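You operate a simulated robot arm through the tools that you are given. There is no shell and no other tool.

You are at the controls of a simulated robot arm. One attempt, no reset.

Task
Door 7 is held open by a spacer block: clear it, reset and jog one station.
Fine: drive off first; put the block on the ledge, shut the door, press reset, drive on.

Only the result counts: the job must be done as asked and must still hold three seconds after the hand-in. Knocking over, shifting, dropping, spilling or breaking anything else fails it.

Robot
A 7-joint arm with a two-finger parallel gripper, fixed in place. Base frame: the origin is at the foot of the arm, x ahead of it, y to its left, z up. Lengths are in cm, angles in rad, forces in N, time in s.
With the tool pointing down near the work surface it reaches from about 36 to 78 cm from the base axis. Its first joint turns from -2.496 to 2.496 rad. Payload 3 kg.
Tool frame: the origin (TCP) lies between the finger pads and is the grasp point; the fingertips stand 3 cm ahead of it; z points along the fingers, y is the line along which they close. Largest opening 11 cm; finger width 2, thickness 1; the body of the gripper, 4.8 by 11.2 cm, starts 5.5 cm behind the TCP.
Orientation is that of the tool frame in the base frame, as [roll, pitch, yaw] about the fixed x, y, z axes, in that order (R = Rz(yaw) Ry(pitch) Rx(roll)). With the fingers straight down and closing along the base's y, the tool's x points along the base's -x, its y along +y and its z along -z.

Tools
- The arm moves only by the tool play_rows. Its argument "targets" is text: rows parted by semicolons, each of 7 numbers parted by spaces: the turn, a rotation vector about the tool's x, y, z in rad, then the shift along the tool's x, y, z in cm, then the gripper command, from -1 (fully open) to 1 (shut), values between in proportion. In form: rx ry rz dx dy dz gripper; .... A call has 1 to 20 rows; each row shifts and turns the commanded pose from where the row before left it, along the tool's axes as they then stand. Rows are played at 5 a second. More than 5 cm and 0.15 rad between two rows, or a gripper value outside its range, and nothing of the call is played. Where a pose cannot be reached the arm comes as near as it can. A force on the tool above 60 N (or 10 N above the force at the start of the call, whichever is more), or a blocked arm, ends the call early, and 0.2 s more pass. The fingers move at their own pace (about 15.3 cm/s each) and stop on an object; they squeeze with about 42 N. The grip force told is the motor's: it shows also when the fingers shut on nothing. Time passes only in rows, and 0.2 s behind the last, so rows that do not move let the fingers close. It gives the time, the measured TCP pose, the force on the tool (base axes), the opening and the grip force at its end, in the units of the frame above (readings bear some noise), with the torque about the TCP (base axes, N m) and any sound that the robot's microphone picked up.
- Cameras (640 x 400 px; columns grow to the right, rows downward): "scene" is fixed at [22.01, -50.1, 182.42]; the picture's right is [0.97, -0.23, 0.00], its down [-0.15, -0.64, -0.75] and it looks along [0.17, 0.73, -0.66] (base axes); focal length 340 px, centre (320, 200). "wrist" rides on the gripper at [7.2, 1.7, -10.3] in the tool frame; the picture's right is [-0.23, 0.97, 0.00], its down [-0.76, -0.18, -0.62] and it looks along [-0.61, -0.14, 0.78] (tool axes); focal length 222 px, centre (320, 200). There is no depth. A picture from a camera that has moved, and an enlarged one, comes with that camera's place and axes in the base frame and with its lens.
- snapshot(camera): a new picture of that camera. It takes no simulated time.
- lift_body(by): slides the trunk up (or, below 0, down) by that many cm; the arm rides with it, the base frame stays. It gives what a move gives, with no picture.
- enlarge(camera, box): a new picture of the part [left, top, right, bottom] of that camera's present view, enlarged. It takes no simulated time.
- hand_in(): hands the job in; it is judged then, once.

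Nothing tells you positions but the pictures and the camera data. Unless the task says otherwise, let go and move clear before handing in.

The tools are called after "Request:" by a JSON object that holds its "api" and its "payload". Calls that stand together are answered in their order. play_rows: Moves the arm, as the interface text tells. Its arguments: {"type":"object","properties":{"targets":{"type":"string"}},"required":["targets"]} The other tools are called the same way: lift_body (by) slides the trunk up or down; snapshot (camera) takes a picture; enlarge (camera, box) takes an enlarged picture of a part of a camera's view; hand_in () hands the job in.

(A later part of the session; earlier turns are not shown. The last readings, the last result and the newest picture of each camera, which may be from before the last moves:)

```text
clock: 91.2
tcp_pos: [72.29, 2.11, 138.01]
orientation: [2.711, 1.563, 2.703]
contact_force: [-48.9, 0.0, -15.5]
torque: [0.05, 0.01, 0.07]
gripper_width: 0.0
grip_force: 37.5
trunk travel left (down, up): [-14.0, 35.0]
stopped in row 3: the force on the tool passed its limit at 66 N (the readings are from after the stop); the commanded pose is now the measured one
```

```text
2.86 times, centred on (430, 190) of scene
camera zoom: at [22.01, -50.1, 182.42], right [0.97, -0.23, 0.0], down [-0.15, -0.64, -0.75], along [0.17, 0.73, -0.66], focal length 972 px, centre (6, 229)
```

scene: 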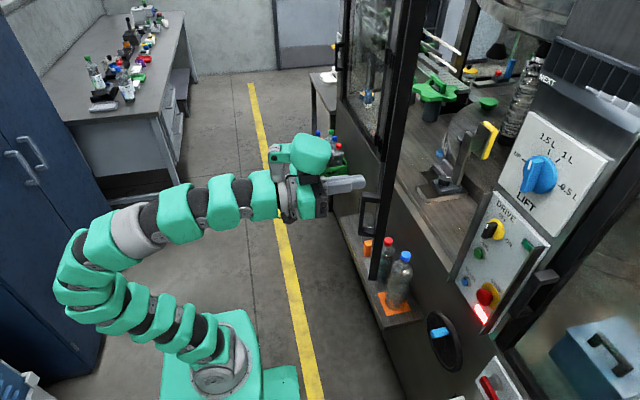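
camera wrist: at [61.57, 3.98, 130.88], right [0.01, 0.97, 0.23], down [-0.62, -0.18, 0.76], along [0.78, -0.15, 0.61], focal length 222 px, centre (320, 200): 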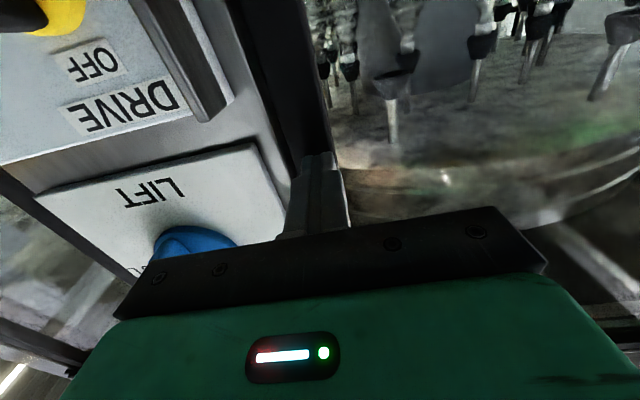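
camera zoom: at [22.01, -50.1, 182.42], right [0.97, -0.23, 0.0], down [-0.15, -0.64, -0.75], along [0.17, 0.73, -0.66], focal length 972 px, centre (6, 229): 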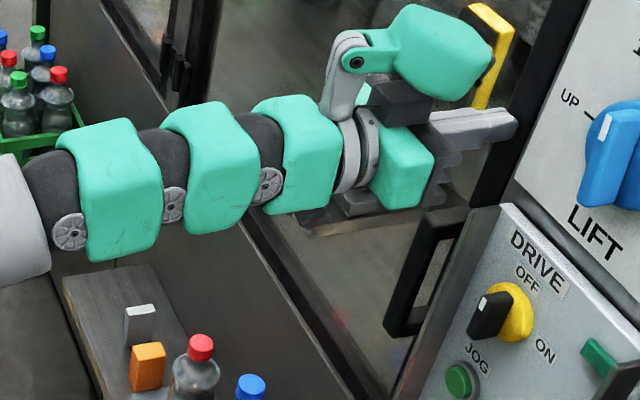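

Firm contact (66 N) at tip x≈75.3, so the door is against its stop. I'll back off and check that it stays shut.

Request:
{"api": "play_rows", "payload": {"targets": "0 0 0 0 0 -1 1; 0 0 0 0 0 -2 1; 0 0 0 0 0 -3 1; 0 0 0 0 0 -3 1; 0 0 0 0 0 -3 1; 0 0 0 0 0 -3 1; 0 0 0 0 0 0 1"}}

Request:
{"api": "snapshot", "payload": {"camera": "scene"}}

Request:
{"api": "enlarge", "payload": {"camera": "scene", "box": [360, 80, 560, 320]}}

Request:
{"api": "snapshot", "payload": {"camera": "wrist"}}

```text
clock: 92.8
tcp_pos: [58.03, 2.32, 137.97]
orientation: [2.706, 1.562, 2.7]
contact_force: [-0.2, -0.1, -0.2]
torque: [-0.01, 0.01, 0.0]
gripper_width: 0.02
grip_force: 37.5
trunk travel left (down, up): [-14.0, 35.0]
```

```text
taken
```

scene: 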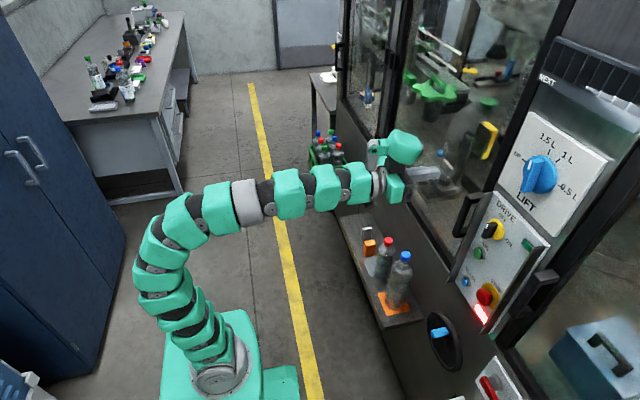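

```text
1.67 times, centred on (460, 200) of scene
camera zoom: at [22.01, -50.1, 182.42], right [0.97, -0.23, 0.0], down [-0.15, -0.64, -0.75], along [0.17, 0.73, -0.66], focal length 567 px, centre (87, 200)
```

zoom: 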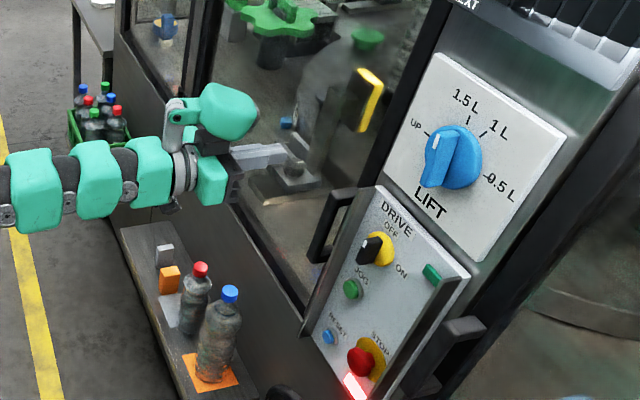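

```text
taken
camera wrist: at [47.63, 4.18, 130.86], right [0.01, 0.97, 0.23], down [-0.62, -0.18, 0.77], along [0.79, -0.15, 0.6], focal length 222 px, centre (320, 200)
```

wrist: 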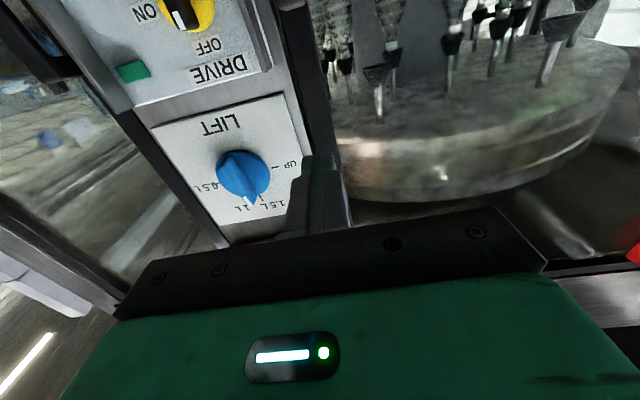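

The door is shut and stays shut; block, bottles and grey piece are undisturbed. Next is RESET at about (72.8,-5.9,105): I'll bring the closed fingertips to a standoff in front of it.

Request:
{"api": "play_rows", "payload": {"targets": "0 0 0 2.75 -0.68 0 1; 0 0 0 2.75 -0.68 0 1; 0 0 0 2.75 -0.68 0 1; 0 0 0 2.75 -0.68 0 1; 0 0 0 2.75 -0.68 0 1; 0 0 0 2.75 -0.68 0 1; 0 0 0 2.75 -0.68 0 1; 0 0 0 2.75 -0.68 0 1; 0 0 0 2.75 -0.68 0 1; 0 0 0 2.75 -0.68 0 1; 0 0 0 2.75 -0.68 0 1; 0 0 0 2.75 -0.68 0 1; 0 0 0 0 0 0 1"}}

Request:
{"api": "snapshot", "payload": {"camera": "wrist"}}

Request:
{"api": "enlarge", "payload": {"camera": "scene", "box": [400, 180, 540, 340]}}

```text
clock: 95.6
tcp_pos: [59.59, -5.13, 108.29]
orientation: [2.809, 1.559, 2.803]
contact_force: [-0.2, 0.6, 0.4]
torque: [-0.02, 0.02, 0.01]
gripper_width: 0.01
grip_force: 37.9
out of reach, approached as far as the arm can: row 10, 11, 12
trunk travel left (down, up): [-14.0, 35.0]
```

```text
taken
camera wrist: at [49.13, -3.34, 101.19], right [0.01, 0.97, 0.23], down [-0.62, -0.18, 0.77], along [0.79, -0.15, 0.6], focal length 222 px, centre (320, 200)
```

wrist: 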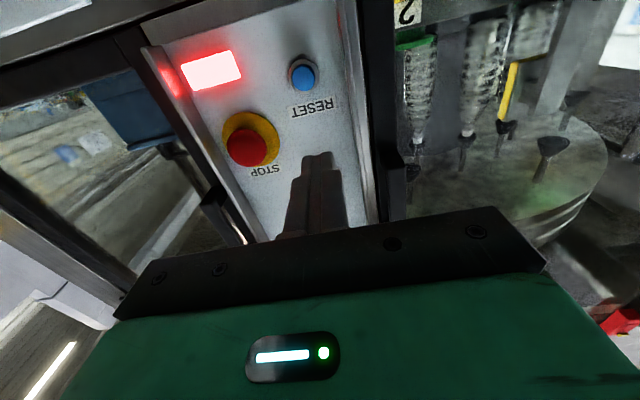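

```text
2.50 times, centred on (470, 260) of scene
camera zoom: at [22.01, -50.1, 182.42], right [0.97, -0.23, 0.0], down [-0.15, -0.64, -0.75], along [0.17, 0.73, -0.66], focal length 850 px, centre (-55, 50)
```

zoom: 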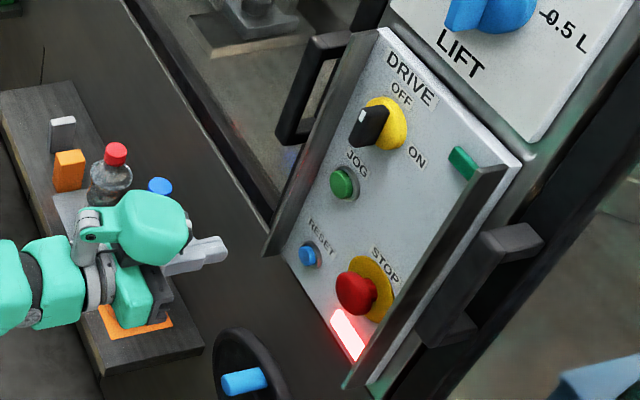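

RESET is refined to (72.7,-6.0,104.7). A small trunk drop brings the fingers level with it.

Request:
{"api": "lift_body", "payload": {"by": -3.6}}

Request:
{"api": "play_rows", "payload": {"targets": "0 0 0 0 -0.45 0.5 1; 0 0 0 0 -0.42 1.5 1; 0 0 0 0 0 2 1; 0 0 0 0 0 2 1; 0 0 0 0 0 1.5 1; 0 0 0 0 0 0 1"}}

Request:
{"api": "snapshot", "payload": {"camera": "wrist"}}

Request:
{"api": "enlarge", "payload": {"camera": "scene", "box": [420, 220, 520, 340]}}

```text
clock: 96.4
tcp_pos: [59.56, -5.17, 104.65]
orientation: [2.803, 1.56, 2.796]
contact_force: [0.4, 0.6, 0.3]
torque: [0.01, 0.01, -0.01]
gripper_width: 0.0
grip_force: 38.0
trunk travel left (down, up): [-10.4, 38.6]
```

```text
clock: 97.8
tcp_pos: [66.95, -6.1, 104.4]
orientation: [2.78, 1.56, 2.773]
contact_force: [0.7, 0.2, 0.8]
torque: [-0.01, 0.03, -0.02]
gripper_width: 0.0
grip_force: 37.9
trunk travel left (down, up): [-10.4, 38.6]
```

```text
taken
camera wrist: at [56.58, -4.21, 97.49], right [0.01, 0.97, 0.23], down [-0.62, -0.18, 0.77], along [0.79, -0.15, 0.6], focal length 222 px, centre (320, 200)
```

wrist: 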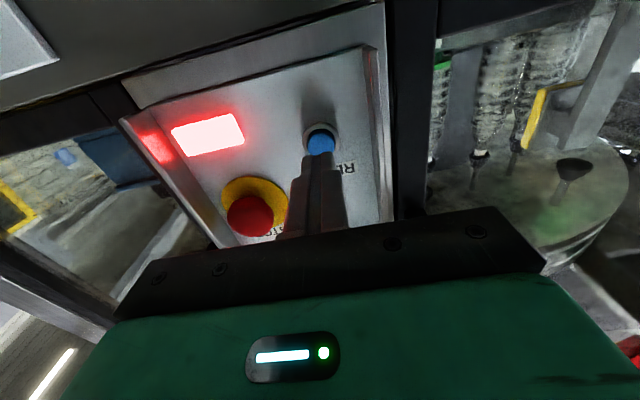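

```text
3.33 times, centred on (470, 280) of scene
camera zoom: at [22.01, -50.1, 182.42], right [0.97, -0.23, 0.0], down [-0.15, -0.64, -0.75], along [0.17, 0.73, -0.66], focal length 1134 px, centre (-180, -67)
```

zoom: 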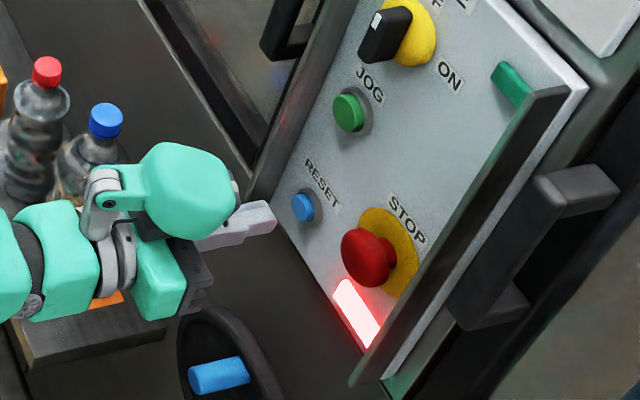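

The fingertips are lined up with RESET. Pressing in with small steps.

Request:
{"api": "play_rows", "payload": {"targets": "0 0 0 0 0.1 0.8 1; 0 0 0 0 0 0.7 1; 0 0 0 0 0 0.4 1; 0 0 0 0 0 0.4 1; 0 0 0 0 0 0.3 1"}}

Request:
{"api": "snapshot", "payload": {"camera": "wrist"}}

Request:
{"api": "enlarge", "payload": {"camera": "scene", "box": [420, 220, 520, 340]}}

```text
clock: 99.0
tcp_pos: [69.63, -5.91, 104.63]
orientation: [2.804, 1.557, 2.798]
contact_force: [-2.2, -0.3, -0.3]
torque: [-0.02, -0.02, -0.01]
gripper_width: 0.0
grip_force: 37.5
trunk travel left (down, up): [-10.4, 38.6]
```

```text
taken
camera wrist: at [59.27, -4.11, 97.5], right [0.01, 0.97, 0.23], down [-0.62, -0.18, 0.77], along [0.79, -0.15, 0.6], focal length 222 px, centre (320, 200)
```

wrist: 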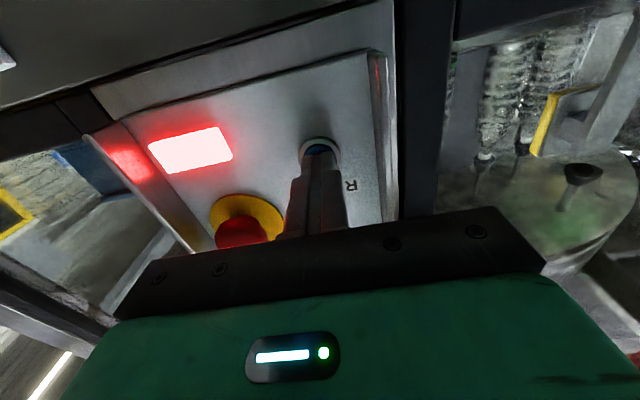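

```text
3.33 times, centred on (470, 280) of scene
camera zoom: at [22.01, -50.1, 182.42], right [0.97, -0.23, 0.0], down [-0.15, -0.64, -0.75], along [0.17, 0.73, -0.66], focal length 1134 px, centre (-180, -67)
```

zoom: 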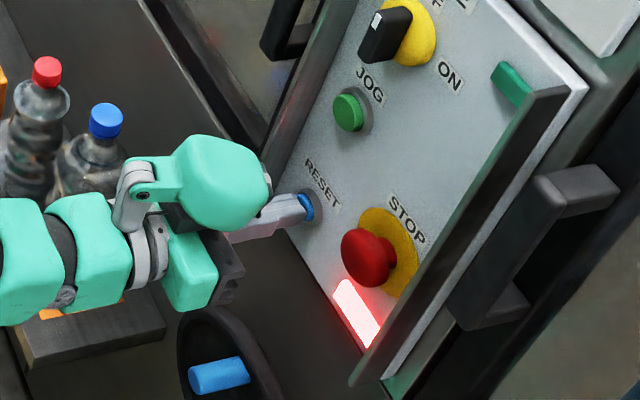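

Just touching (2 N). Pressing further.

Request:
{"api": "play_rows", "payload": {"targets": "0 0 0 0 0 0.25 1; 0 0 0 0 0 0.25 1; 0 0 0 0 0 0.2 1; 0 0 0 0 0 0 1"}}

Request:
{"api": "enlarge", "payload": {"camera": "scene", "box": [420, 180, 540, 340]}}

```text
clock: 100.0
tcp_pos: [70.2, -5.79, 104.46]
orientation: [2.846, 1.559, 2.84]
contact_force: [-30.7, 3.6, -10.0]
torque: [0.02, 0.32, 0.1]
gripper_width: 0.0
grip_force: 38.1
trunk travel left (down, up): [-10.4, 38.6]
heard: click
```

```text
2.50 times, centred on (480, 260) of scene
camera zoom: at [22.01, -50.1, 182.42], right [0.97, -0.23, 0.0], down [-0.15, -0.64, -0.75], along [0.17, 0.73, -0.66], focal length 850 px, centre (-80, 50)
```

zoom: 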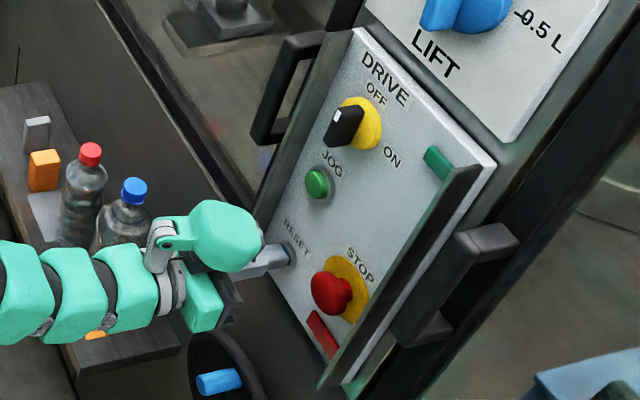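

A click was heard and the red lamp went out, so reset took. I'll back off straight, and also compare the LIFT knob to its initial state since the wrist pod passed near it earlier.

Request:
{"api": "play_rows", "payload": {"targets": "0 0 0 0 0 -0.6 1; 0 0 0 0 0 -1.5 1; 0 0 0 0 0 -2.5 1; 0 0 0 0 0 -3 1; 0 0 0 0 0 -3 1; 0 0 0 0 0 0 1"}}

Request:
{"api": "enlarge", "payload": {"camera": "scene", "box": [380, 0, 640, 200]}}

Request:
{"api": "enlarge", "payload": {"camera": "scene", "box": [450, 180, 550, 340]}}

```text
clock: 101.4
tcp_pos: [59.66, -5.93, 104.67]
orientation: [2.792, 1.56, 2.786]
contact_force: [-0.6, 0.3, 0.4]
torque: [-0.01, 0.02, 0.02]
gripper_width: 0.01
grip_force: 37.6
trunk travel left (down, up): [-10.4, 38.6]
```

```text
2.00 times, centred on (510, 100) of scene
camera zoom: at [22.01, -50.1, 182.42], right [0.97, -0.23, 0.0], down [-0.15, -0.64, -0.75], along [0.17, 0.73, -0.66], focal length 680 px, centre (-60, 400)
```

zoom: 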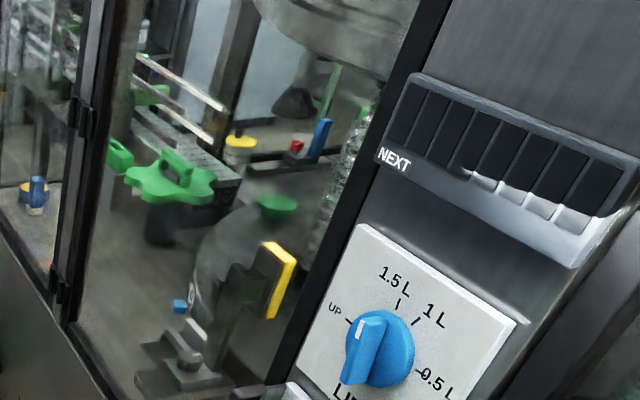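

```text
2.50 times, centred on (500, 260) of scene
camera zoom: at [22.01, -50.1, 182.42], right [0.97, -0.23, 0.0], down [-0.15, -0.64, -0.75], along [0.17, 0.73, -0.66], focal length 850 px, centre (-130, 50)
```

zoom: 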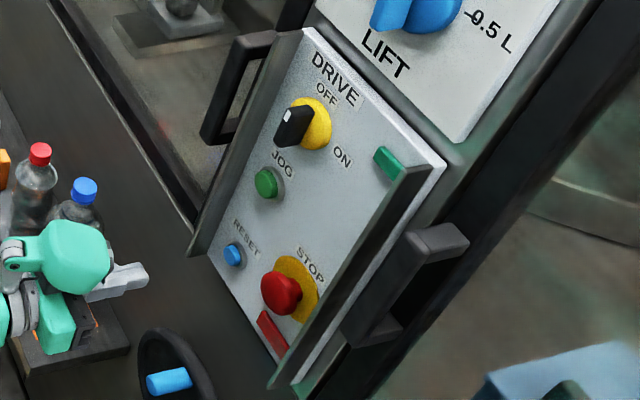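

LIFT is unchanged, and the red lamp is out with the door shut. Now drive on: I'll raise the trunk to selector height and open the fingers to straddle the upright bar.

Request:
{"api": "lift_body", "payload": {"by": 21.5}}

Request:
{"api": "play_rows", "payload": {"targets": "0 0 0 0 -0.3 0 0.3; 0 0 0 0 -0.3 0.5 0.3; 0 0 0 0 0 1.5 0.3; 0 0 0 0 0 1.5 0.3; 0 0 0 0 0 0 0.3"}}

Request:
{"api": "snapshot", "payload": {"camera": "wrist"}}

Request:
{"api": "enlarge", "payload": {"camera": "scene", "box": [420, 160, 540, 280]}}

```text
clock: 103.7
tcp_pos: [59.62, -6.0, 126.11]
orientation: [2.812, 1.558, 2.805]
contact_force: [0.4, -0.2, -0.7]
torque: [0.01, 0.04, 0.02]
gripper_width: 0.0
grip_force: 37.7
trunk travel left (down, up): [-31.9, 17.1]
```

```text
clock: 104.9
tcp_pos: [63.06, -6.69, 126.13]
orientation: [2.81, 1.558, 2.804]
contact_force: [-0.2, 0.4, -0.2]
torque: [0.01, -0.02, 0.02]
gripper_width: 3.87
grip_force: 0.0
trunk travel left (down, up): [-31.9, 17.1]
```

```text
taken
camera wrist: at [52.69, -4.82, 119.07], right [0.01, 0.97, 0.23], down [-0.62, -0.18, 0.77], along [0.79, -0.15, 0.6], focal length 222 px, centre (320, 200)
```

wrist: 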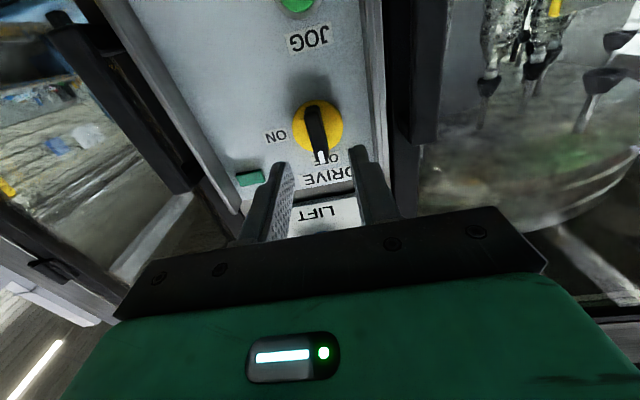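

```text
3.33 times, centred on (480, 220) of scene
camera zoom: at [22.01, -50.1, 182.42], right [0.97, -0.23, 0.0], down [-0.15, -0.64, -0.75], along [0.17, 0.73, -0.66], focal length 1134 px, centre (-213, 133)
```

zoom: 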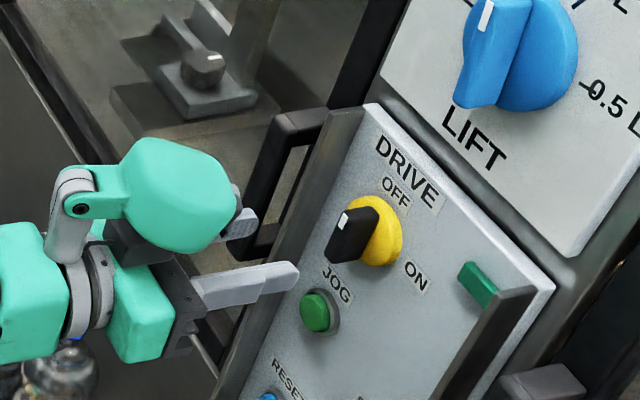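

The bar is centred between the fingers. I'll advance 6.7 cm and close on it.

Request:
{"api": "play_rows", "payload": {"targets": "0 0 0 0 0 1.5 0.3; 0 0 0 0 0 1.5 0.3; 0 0 0 0 0 1.5 0.3; 0 0 0 0 0 1.5 0.3; 0 0 0 0 0 0.7 0.3; 0 0 0 0 0 0 0.3"}}

Request:
{"api": "snapshot", "payload": {"camera": "wrist"}}

Request:
{"api": "enlarge", "payload": {"camera": "scene", "box": [420, 160, 540, 280]}}

```text
clock: 106.3
tcp_pos: [69.81, -6.55, 126.08]
orientation: [2.789, 1.561, 2.78]
contact_force: [-5.2, 0.1, 0.9]
torque: [0.0, -0.06, -0.12]
gripper_width: 3.86
grip_force: 0.1
trunk travel left (down, up): [-31.9, 17.1]
```

```text
taken
camera wrist: at [59.39, -4.88, 118.96], right [0.01, 0.97, 0.23], down [-0.62, -0.18, 0.77], along [0.79, -0.15, 0.6], focal length 222 px, centre (320, 200)
```

wrist: 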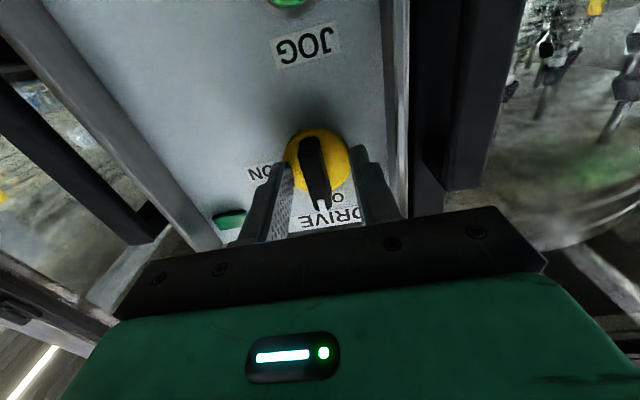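

```text
3.33 times, centred on (480, 220) of scene
camera zoom: at [22.01, -50.1, 182.42], right [0.97, -0.23, 0.0], down [-0.15, -0.64, -0.75], along [0.17, 0.73, -0.66], focal length 1134 px, centre (-213, 133)
```

zoom: 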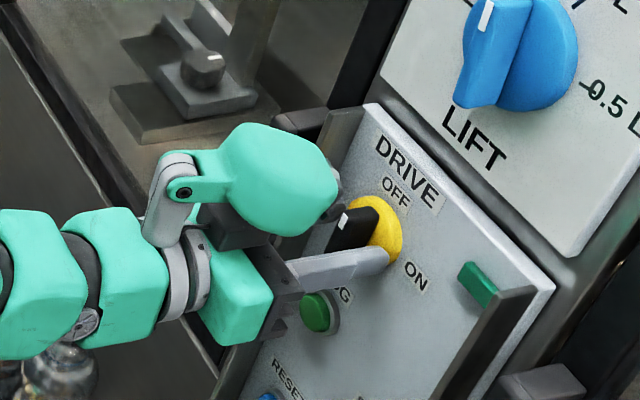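

Light contact with the disc, so I'll back 0.2 cm, then close on the bar.

Request:
{"api": "play_rows", "payload": {"targets": "0 0 0 0 0 -0.2 0.3; 0 0 0 0 0 0 0.6; 0 0 0 0 0 0 1; 0 0 0 0 0 0 1; 0 0 0 0 0 0 1"}}

Request:
{"api": "snapshot", "payload": {"camera": "wrist"}}

```text
clock: 107.5
tcp_pos: [69.65, -7.08, 125.98]
orientation: [2.629, 1.559, 2.619]
contact_force: [1.0, -23.7, -0.4]
torque: [0.06, 0.16, 0.46]
gripper_width: 1.29
grip_force: 45.3
trunk travel left (down, up): [-31.9, 17.1]
```

```text
taken
camera wrist: at [59.27, -5.11, 118.97], right [0.01, 0.97, 0.23], down [-0.62, -0.18, 0.77], along [0.79, -0.15, 0.6], focal length 222 px, centre (320, 200)
```

wrist: 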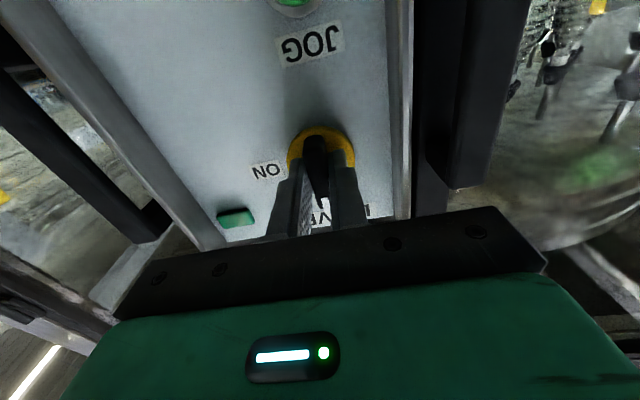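

The knob axis is slightly more toward −y; I'll ease over to relieve the side load, then turn +90° (OFF to ON).

Request:
{"api": "play_rows", "payload": {"targets": "0 0 0 0.1 -0.4 0 1; 0 0 0.12 0 0 0 1; 0 0 0.12 0 0 0 1; 0 0 0.12 0 0 0 1; 0 0 0.12 0 0 0 1; 0 0 0.12 0 0 0 1; 0 0 0.12 0 0 0 1; 0 0 0 0 0 0 1"}}

Request:
{"api": "enlarge", "payload": {"camera": "scene", "box": [420, 160, 540, 280]}}

```text
clock: 109.3
tcp_pos: [69.73, -6.83, 126.14]
orientation: [1.585, 0.848, 1.574]
contact_force: [20.7, 10.3, 28.0]
torque: [-0.06, -0.37, 1.59]
gripper_width: 1.28
grip_force: 45.1
trunk travel left (down, up): [-31.9, 17.1]
```

```text
3.33 times, centred on (480, 220) of scene
camera zoom: at [22.01, -50.1, 182.42], right [0.97, -0.23, 0.0], down [-0.15, -0.64, -0.75], along [0.17, 0.73, -0.66], focal length 1134 px, centre (-213, 133)
```

zoom: 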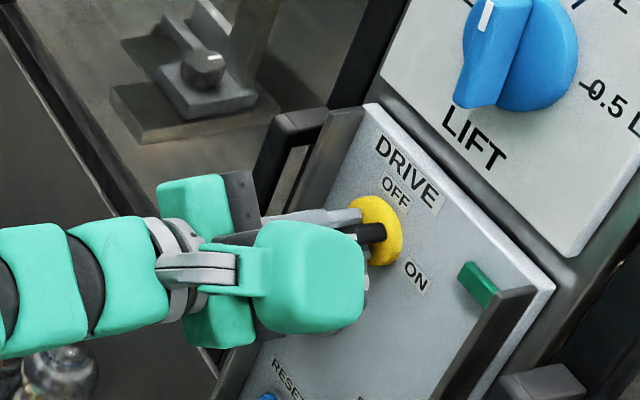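

It's turning well. I'll ease up 0.2 cm to cut the load and complete the quarter turn.

Request:
{"api": "play_rows", "payload": {"targets": "0 0 0 -0.15 0.13 0 1; 0 0 0.12 0 0 0 1; 0 0 0.12 0 0 0 1; 0 0 0.12 0 0 0 1; 0 0 0.12 0 0 0 1; 0 0 0.12 0 0 0 1; 0 0 0.12 0 0 0 1; 0 0 0.12 0 0 0 1; 0 0 0 0 0 0 1"}}

Request:
{"api": "enlarge", "payload": {"camera": "scene", "box": [420, 160, 540, 280]}}

Request:
{"api": "snapshot", "payload": {"camera": "wrist"}}

```text
clock: 111.3
tcp_pos: [69.59, -6.7, 126.2]
orientation: [1.58, 0.008, 1.565]
contact_force: [30.5, 22.8, 40.9]
torque: [-0.08, -1.59, 0.89]
gripper_width: 1.31
grip_force: 44.9
trunk travel left (down, up): [-31.9, 17.1]
```

```text
3.33 times, centred on (480, 220) of scene
camera zoom: at [22.01, -50.1, 182.42], right [0.97, -0.23, 0.0], down [-0.15, -0.64, -0.75], along [0.17, 0.73, -0.66], focal length 1134 px, centre (-213, 133)
```

zoom: 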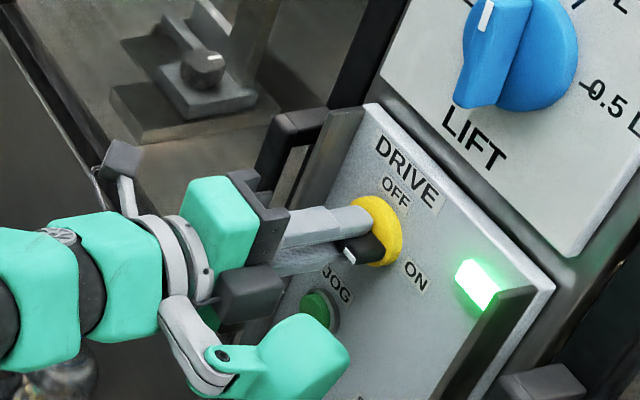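

```text
taken
camera wrist: at [59.33, 0.58, 128.01], right [0.01, -0.22, 0.98], down [-0.63, -0.76, -0.17], along [0.78, -0.61, -0.14], focal length 222 px, centre (320, 200)
```

wrist: 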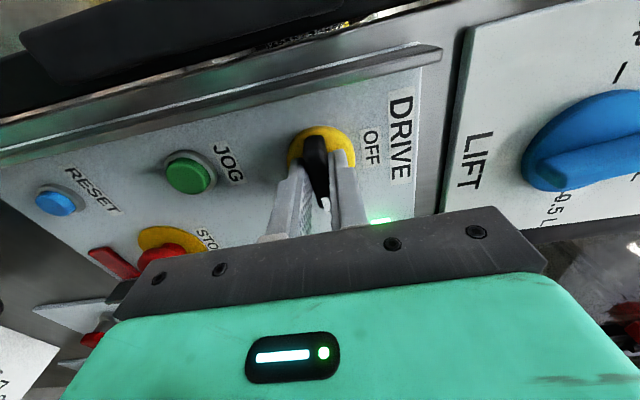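

The green drive lamp is lit, so the drive is ON. I'll release and back straight out.

Request:
{"api": "play_rows", "payload": {"targets": "0 0 0 0 0 0 0.4; 0 0 0 0 0 0 0.4; 0 0 0 0 0 -1 0.4; 0 0 0 0 0 -1.5 0.4; 0 0 0 0 0 -2 0.4; 0 0 0 0 0 -2 0.4; 0 0 0 0 0 -2.5 0.4; 0 0 0 0 0 0 0.4"}}

Request:
{"api": "snapshot", "payload": {"camera": "scene"}}

Request:
{"api": "enlarge", "payload": {"camera": "scene", "box": [450, 160, 570, 320]}}

Request:
{"api": "enlarge", "payload": {"camera": "scene", "box": [400, 60, 560, 220]}}

```text
clock: 113.1
tcp_pos: [60.56, -7.07, 126.12]
orientation: [1.582, 0.007, 1.563]
contact_force: [-0.9, -0.8, -0.3]
torque: [-0.03, 0.02, -0.01]
gripper_width: 3.27
grip_force: 0.1
trunk travel left (down, up): [-31.9, 17.1]
```

```text
taken
```

scene: 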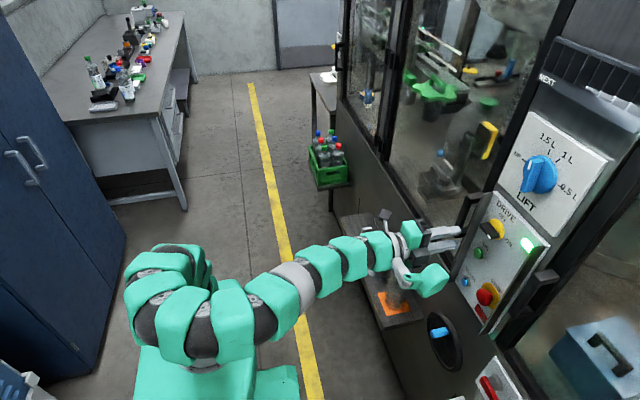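

```text
2.50 times, centred on (510, 240) of scene
camera zoom: at [22.01, -50.1, 182.42], right [0.97, -0.23, 0.0], down [-0.15, -0.64, -0.75], along [0.17, 0.73, -0.66], focal length 850 px, centre (-155, 100)
```

zoom: 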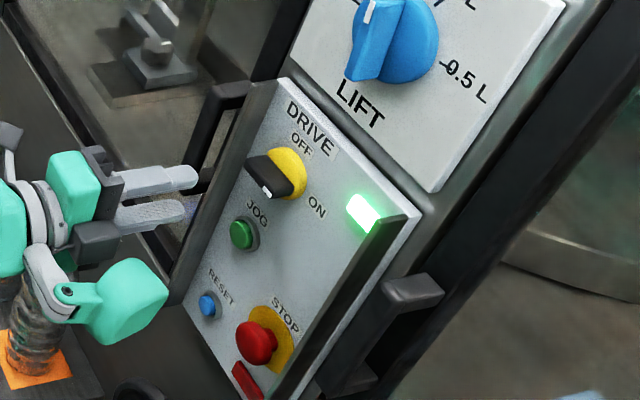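

```text
2.50 times, centred on (480, 140) of scene
camera zoom: at [22.01, -50.1, 182.42], right [0.97, -0.23, 0.0], down [-0.15, -0.64, -0.75], along [0.17, 0.73, -0.66], focal length 850 px, centre (-80, 350)
```

zoom: 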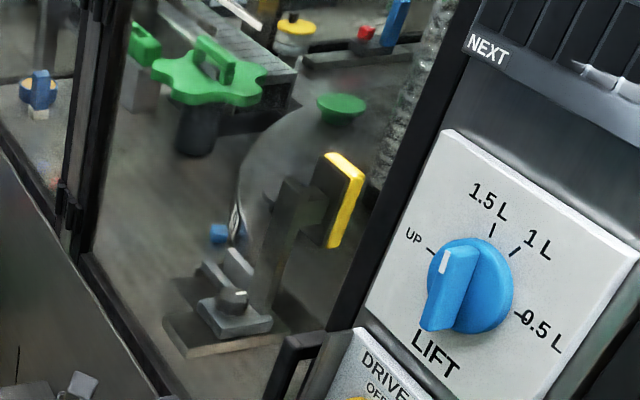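

Drive is ON with the lever at ON, and nothing else has moved. The last action is JOG at about (72.7,-5.9,116.6): I'll close the fingers and line up at a standoff, noting the station label positions first.

Request:
{"api": "play_rows", "payload": {"targets": "0 0 0 0.2 -2 0 0.7; 0 0 0 0.3 -2.5 0 1; 0 0 0 0.3 -2.5 0 1; 0 0 0 0.3 -2.5 0 1; 0 0 0 0 0 0 1"}}

Request:
{"api": "snapshot", "payload": {"camera": "wrist"}}

Request:
{"api": "enlarge", "payload": {"camera": "scene", "box": [430, 180, 530, 300]}}

Request:
{"api": "enlarge", "payload": {"camera": "scene", "box": [420, 60, 520, 190]}}

Request:
{"api": "enlarge", "payload": {"camera": "scene", "box": [540, 140, 640, 280]}}

Request:
{"api": "enlarge", "payload": {"camera": "scene", "box": [520, 20, 640, 130]}}

```text
clock: 114.3
tcp_pos: [62.66, -6.52, 120.47]
orientation: [1.584, 0.005, 1.565]
contact_force: [1.1, -0.7, 0.1]
torque: [0.0, -0.02, -0.02]
gripper_width: 0.0
grip_force: 37.9
out of reach, approached as far as the arm can: row 1, 2, 3, 4
trunk travel left (down, up): [-31.9, 17.1]
```

```text
taken
camera wrist: at [52.3, 0.87, 122.26], right [0.01, -0.22, 0.98], down [-0.63, -0.76, -0.17], along [0.78, -0.61, -0.15], focal length 222 px, centre (320, 200)
```

wrist: 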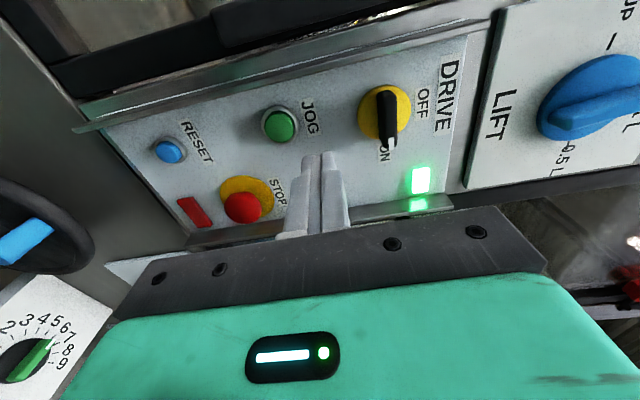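

```text
3.33 times, centred on (480, 240) of scene
camera zoom: at [22.01, -50.1, 182.42], right [0.97, -0.23, 0.0], down [-0.15, -0.64, -0.75], along [0.17, 0.73, -0.66], focal length 1134 px, centre (-213, 67)
```

zoom: 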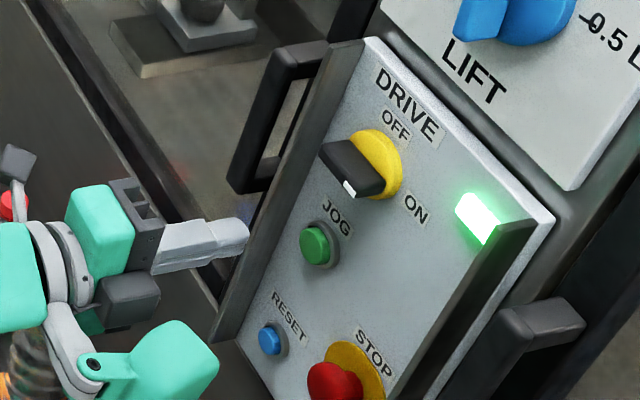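

```text
3.08 times, centred on (470, 125) of scene
camera zoom: at [22.01, -50.1, 182.42], right [0.97, -0.23, 0.0], down [-0.15, -0.64, -0.75], along [0.17, 0.73, -0.66], focal length 1047 px, centre (-142, 431)
```

zoom: 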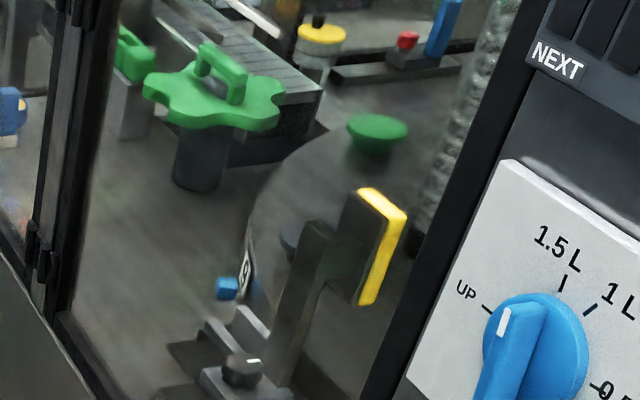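

```text
2.86 times, centred on (590, 210) of scene
camera zoom: at [22.01, -50.1, 182.42], right [0.97, -0.23, 0.0], down [-0.15, -0.64, -0.75], along [0.17, 0.73, -0.66], focal length 972 px, centre (-451, 171)
```

zoom: 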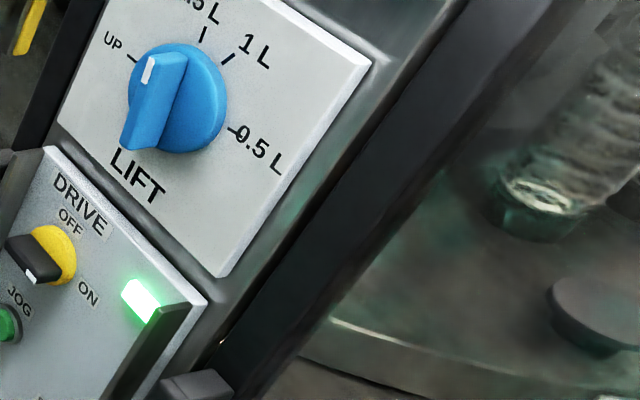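

```text
3.64 times, centred on (580, 75) of scene
camera zoom: at [22.01, -50.1, 182.42], right [0.97, -0.23, 0.0], down [-0.15, -0.64, -0.75], along [0.17, 0.73, -0.66], focal length 1237 px, centre (-626, 654)
```

zoom: 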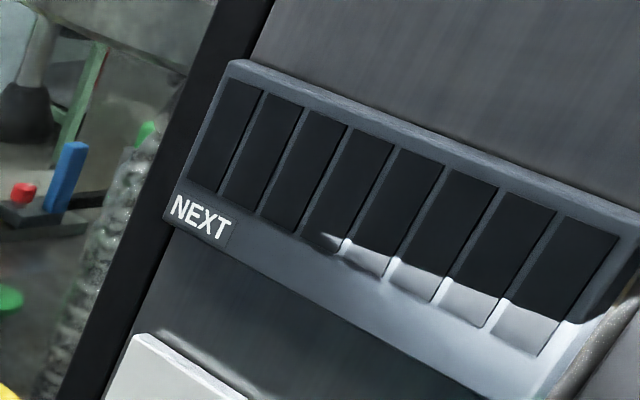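

I'm at the inner fold limit, so I'll lower the trunk 4 cm to JOG height. I'm also capturing the "before" station view through the right window (station "3" was visible there).

Request:
{"api": "lift_body", "payload": {"by": -3.9}}

Request:
{"api": "play_rows", "payload": {"targets": "0 0 0 0.3 0 1 1; 0 0 0 0.3 0 1.5 1; 0 0 0 0 0 1.5 1; 0 0 0 0 0 1 1; 0 0 0 0 0 0 1"}}

Request:
{"api": "snapshot", "payload": {"camera": "wrist"}}

Request:
{"api": "enlarge", "payload": {"camera": "scene", "box": [420, 80, 640, 400]}}

Request:
{"api": "enlarge", "payload": {"camera": "scene", "box": [430, 180, 530, 300]}}

```text
clock: 115.1
tcp_pos: [62.61, -6.49, 116.62]
orientation: [1.581, 0.005, 1.564]
contact_force: [-0.3, 0.4, 0.0]
torque: [0.01, 0.0, 0.01]
gripper_width: 0.0
grip_force: 38.1
trunk travel left (down, up): [-28.0, 21.0]
```

```text
clock: 116.3
tcp_pos: [67.6, -5.98, 116.42]
orientation: [1.583, 0.005, 1.565]
contact_force: [0.6, -0.1, 0.3]
torque: [0.0, -0.01, -0.02]
gripper_width: 0.0
grip_force: 37.7
trunk travel left (down, up): [-28.0, 21.0]
```

```text
taken
camera wrist: at [57.29, 1.44, 118.21], right [0.01, -0.22, 0.98], down [-0.63, -0.76, -0.17], along [0.78, -0.61, -0.15], focal length 222 px, centre (320, 200)
```

wrist: 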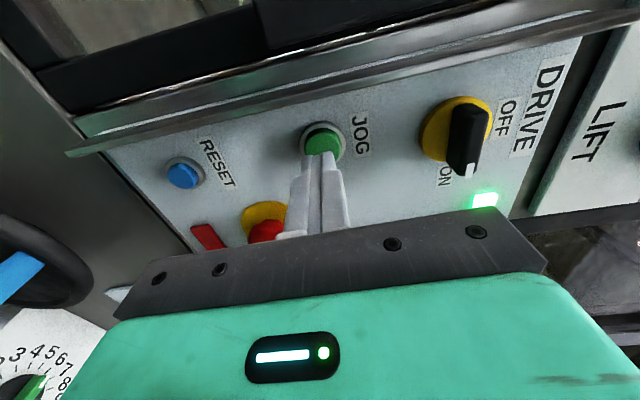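

```text
1.25 times, centred on (530, 240) of scene
camera zoom: at [22.01, -50.1, 182.42], right [0.97, -0.23, 0.0], down [-0.15, -0.64, -0.75], along [0.17, 0.73, -0.66], focal length 425 px, centre (58, 150)
```

zoom: 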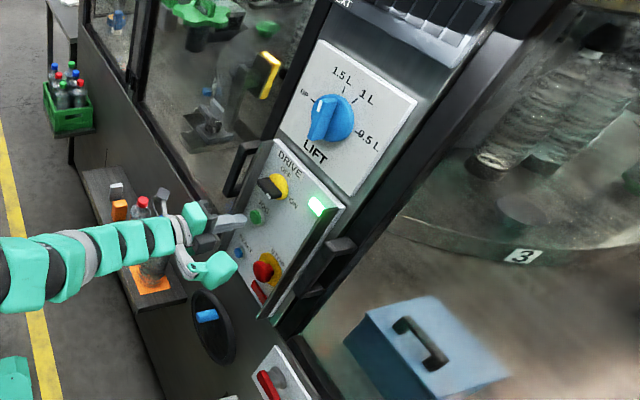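

```text
3.33 times, centred on (480, 240) of scene
camera zoom: at [22.01, -50.1, 182.42], right [0.97, -0.23, 0.0], down [-0.15, -0.64, -0.75], along [0.17, 0.73, -0.66], focal length 1134 px, centre (-213, 67)
```

zoom: 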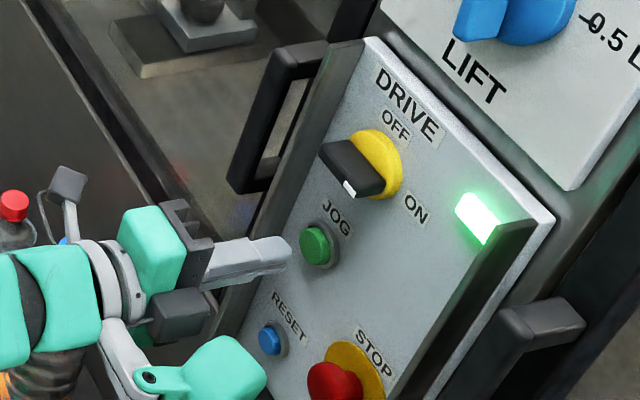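

Station "3" is the reference. I'll shift 0.4 cm to centre on JOG and approach to just touching.

Request:
{"api": "play_rows", "payload": {"targets": "0 0 0 0.4 0.1 0.6 1; 0 0 0 0 0 0.6 1; 0 0 0 0 0 0.4 1; 0 0 0 0 0 0 1"}}

Request:
{"api": "enlarge", "payload": {"camera": "wrist", "box": [260, 80, 420, 220]}}

Request:
{"api": "enlarge", "payload": {"camera": "scene", "box": [430, 180, 530, 300]}}

```text
clock: 117.3
tcp_pos: [69.15, -5.56, 116.64]
orientation: [1.581, 0.008, 1.563]
contact_force: [-0.5, 0.3, 0.5]
torque: [0.01, -0.01, -0.01]
gripper_width: 0.01
grip_force: 37.7
trunk travel left (down, up): [-28.0, 21.0]
```

```text
2.86 times, centred on (340, 150) of wrist
camera zoom: at [58.88, 1.86, 118.43], right [0.01, -0.22, 0.98], down [-0.63, -0.76, -0.17], along [0.78, -0.61, -0.15], focal length 635 px, centre (263, 343)
```

zoom: 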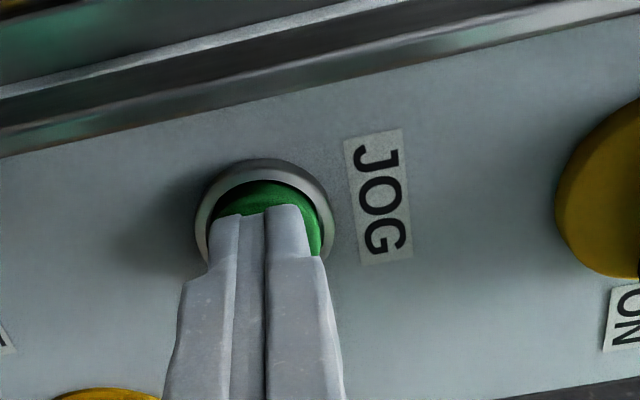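

```text
3.33 times, centred on (480, 240) of scene
camera zoom: at [22.01, -50.1, 182.42], right [0.97, -0.23, 0.0], down [-0.15, -0.64, -0.75], along [0.17, 0.73, -0.66], focal length 1134 px, centre (-213, 67)
```

zoom: 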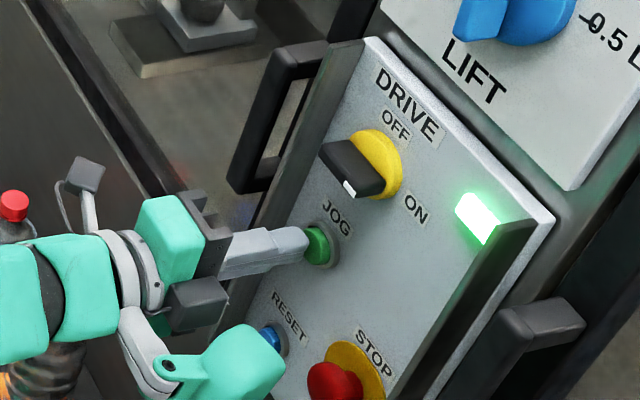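

Centred and almost touching. Now a single brief press: in about 1.1 cm, then straight back out in the same move.

Request:
{"api": "play_rows", "payload": {"targets": "0 0 0 0 0 0.4 1; 0 0 0 0 0 0.4 1; 0 0 0 0 0 0.35 1; 0 0 0 0 0 -1 1; 0 0 0 0 0 -2 1; 0 0 0 0 0 -1 1"}}

Request:
{"api": "enlarge", "payload": {"camera": "scene", "box": [420, 80, 640, 400]}}

Request:
{"api": "enlarge", "payload": {"camera": "scene", "box": [420, 60, 520, 190]}}

```text
clock: 118.7
tcp_pos: [66.42, -5.65, 116.68]
orientation: [1.581, 0.004, 1.564]
contact_force: [0.9, -0.2, -0.2]
torque: [-0.03, 0.0, 0.04]
gripper_width: 0.0
grip_force: 38.2
trunk travel left (down, up): [-28.0, 21.0]
heard: click
```

```text
1.25 times, centred on (530, 240) of scene
camera zoom: at [22.01, -50.1, 182.42], right [0.97, -0.23, 0.0], down [-0.15, -0.64, -0.75], along [0.17, 0.73, -0.66], focal length 425 px, centre (58, 150)
```

zoom: 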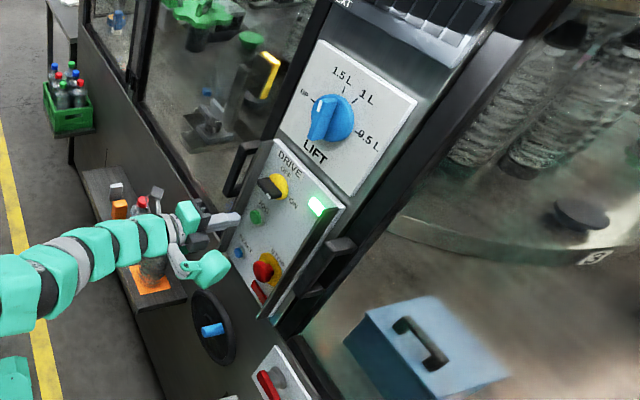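

```text
3.08 times, centred on (470, 125) of scene
camera zoom: at [22.01, -50.1, 182.42], right [0.97, -0.23, 0.0], down [-0.15, -0.64, -0.75], along [0.17, 0.73, -0.66], focal length 1047 px, centre (-142, 431)
```

zoom: 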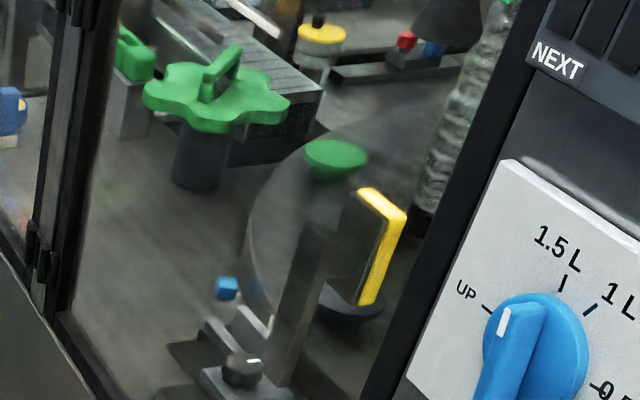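

A click, and the carousel is moving (label "3" shifted right, star wheel turned). I'll wait in place and see where it stops.

Request:
{"api": "play_rows", "payload": {"targets": "0 0 0 0 0 0 1; 0 0 0 0 0 0 1; 0 0 0 0 0 0 1; 0 0 0 0 0 0 1; 0 0 0 0 0 0 1"}}

Request:
{"api": "enlarge", "payload": {"camera": "scene", "box": [420, 80, 640, 400]}}

Request:
{"api": "enlarge", "payload": {"camera": "scene", "box": [420, 60, 520, 190]}}

```text
clock: 119.9
tcp_pos: [66.33, -5.54, 116.7]
orientation: [1.582, 0.008, 1.564]
contact_force: [0.0, -0.6, -0.1]
torque: [0.0, -0.02, 0.01]
gripper_width: 0.0
grip_force: 37.4
trunk travel left (down, up): [-28.0, 21.0]
```

```text
1.25 times, centred on (530, 240) of scene
camera zoom: at [22.01, -50.1, 182.42], right [0.97, -0.23, 0.0], down [-0.15, -0.64, -0.75], along [0.17, 0.73, -0.66], focal length 425 px, centre (58, 150)
```

zoom: 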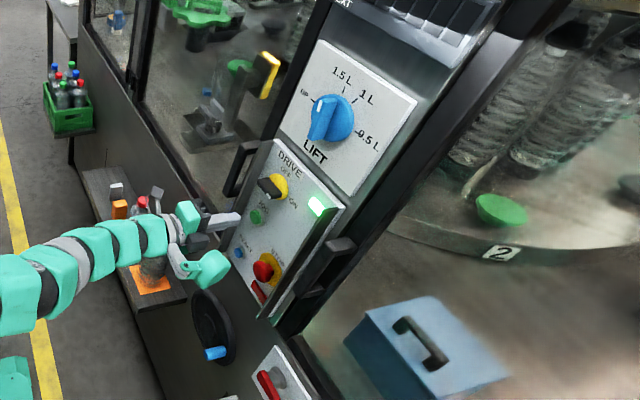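

```text
3.08 times, centred on (470, 125) of scene
camera zoom: at [22.01, -50.1, 182.42], right [0.97, -0.23, 0.0], down [-0.15, -0.64, -0.75], along [0.17, 0.73, -0.66], focal length 1047 px, centre (-142, 431)
```

zoom: 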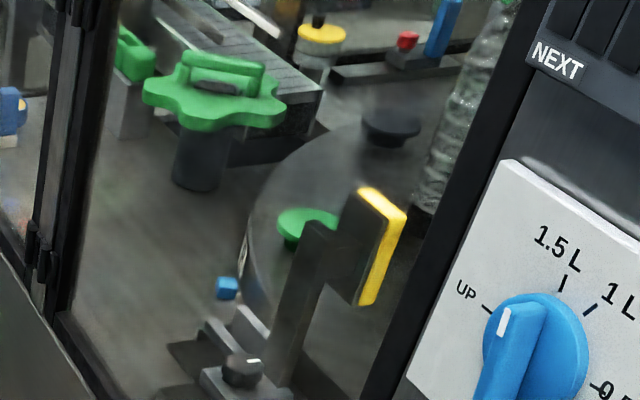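

Station "2" is arriving where "3" was. Waiting a bit more to confirm it stops there.

Request:
{"api": "play_rows", "payload": {"targets": "0 0 0 0 0 0 1; 0 0 0 0 0 0 1; 0 0 0 0 0 0 1"}}

Request:
{"api": "enlarge", "payload": {"camera": "scene", "box": [420, 80, 640, 400]}}

Request:
{"api": "enlarge", "payload": {"camera": "scene", "box": [420, 60, 520, 190]}}

```text
clock: 120.7
tcp_pos: [66.29, -5.54, 116.72]
orientation: [1.58, 0.005, 1.563]
contact_force: [1.0, 1.2, 0.3]
torque: [0.01, -0.02, 0.03]
gripper_width: 0.01
grip_force: 38.1
trunk travel left (down, up): [-28.0, 21.0]
```

```text
1.25 times, centred on (530, 240) of scene
camera zoom: at [22.01, -50.1, 182.42], right [0.97, -0.23, 0.0], down [-0.15, -0.64, -0.75], along [0.17, 0.73, -0.66], focal length 425 px, centre (58, 150)
```

zoom: 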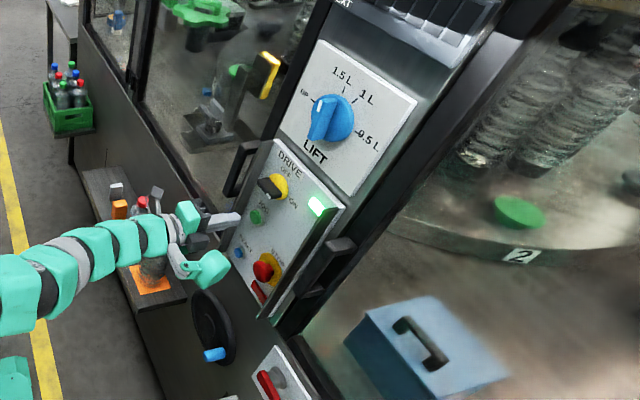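

```text
3.08 times, centred on (470, 125) of scene
camera zoom: at [22.01, -50.1, 182.42], right [0.97, -0.23, 0.0], down [-0.15, -0.64, -0.75], along [0.17, 0.73, -0.66], focal length 1047 px, centre (-142, 431)
```

zoom: 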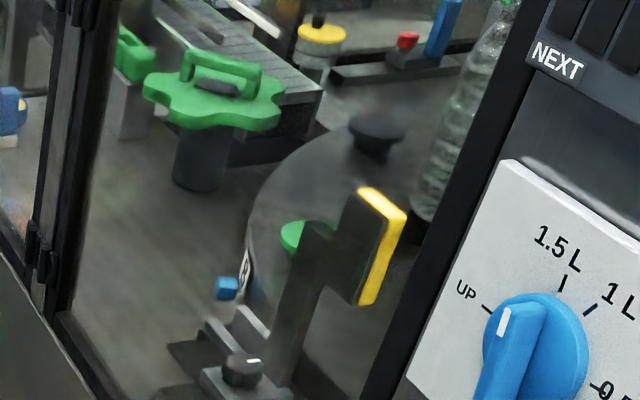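

Station "2" now sits exactly where "3" was, so it moved one station and stopped. I'll move the arm clear: back out, then up and away.

Request:
{"api": "play_rows", "payload": {"targets": "0 0 0 0 0 -1.5 1; 0 0 0 0 0.5 -1.5 1; 0 0 0 0 2.2 -1 1; 0 0 0 0 2.2 -1 1; 0 0 0 0 2.2 -1 1; 0 0 0 0 2.2 -1 1; 0 0 0 0 2.2 -1.5 0.5; 0 0 0 0 2.2 -1.5 0; 0 0 0 0 0 0 0"}}

Request:
{"api": "snapshot", "payload": {"camera": "scene"}}

Request:
{"api": "enlarge", "payload": {"camera": "scene", "box": [420, 80, 640, 400]}}

Request:
{"api": "enlarge", "payload": {"camera": "scene", "box": [320, 180, 460, 340]}}

```text
clock: 122.7
tcp_pos: [56.41, -5.38, 130.48]
orientation: [1.582, 0.005, 1.565]
contact_force: [0.0, -0.5, 0.2]
torque: [-0.03, 0.02, 0.0]
gripper_width: 5.51
grip_force: 0.0
trunk travel left (down, up): [-28.0, 21.0]
```

```text
taken
```

scene: 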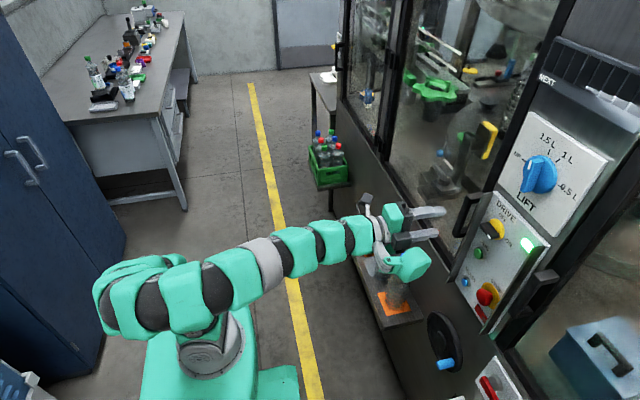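

```text
1.25 times, centred on (530, 240) of scene
camera zoom: at [22.01, -50.1, 182.42], right [0.97, -0.23, 0.0], down [-0.15, -0.64, -0.75], along [0.17, 0.73, -0.66], focal length 425 px, centre (58, 150)
```

zoom: 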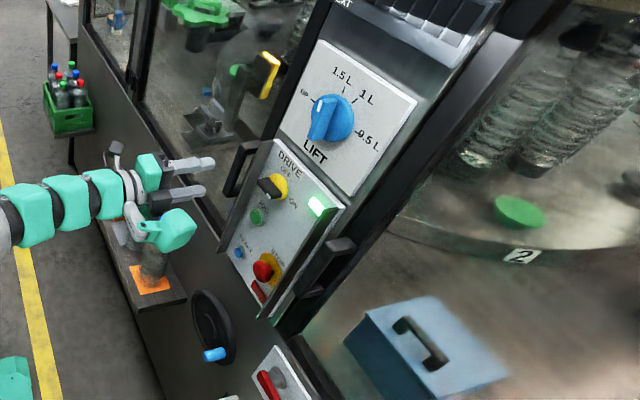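

```text
2.50 times, centred on (390, 260) of scene
camera zoom: at [22.01, -50.1, 182.42], right [0.97, -0.23, 0.0], down [-0.15, -0.64, -0.75], along [0.17, 0.73, -0.66], focal length 850 px, centre (145, 50)
```

zoom: 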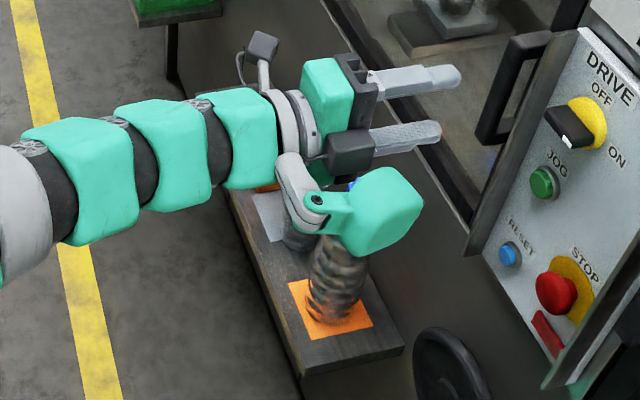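

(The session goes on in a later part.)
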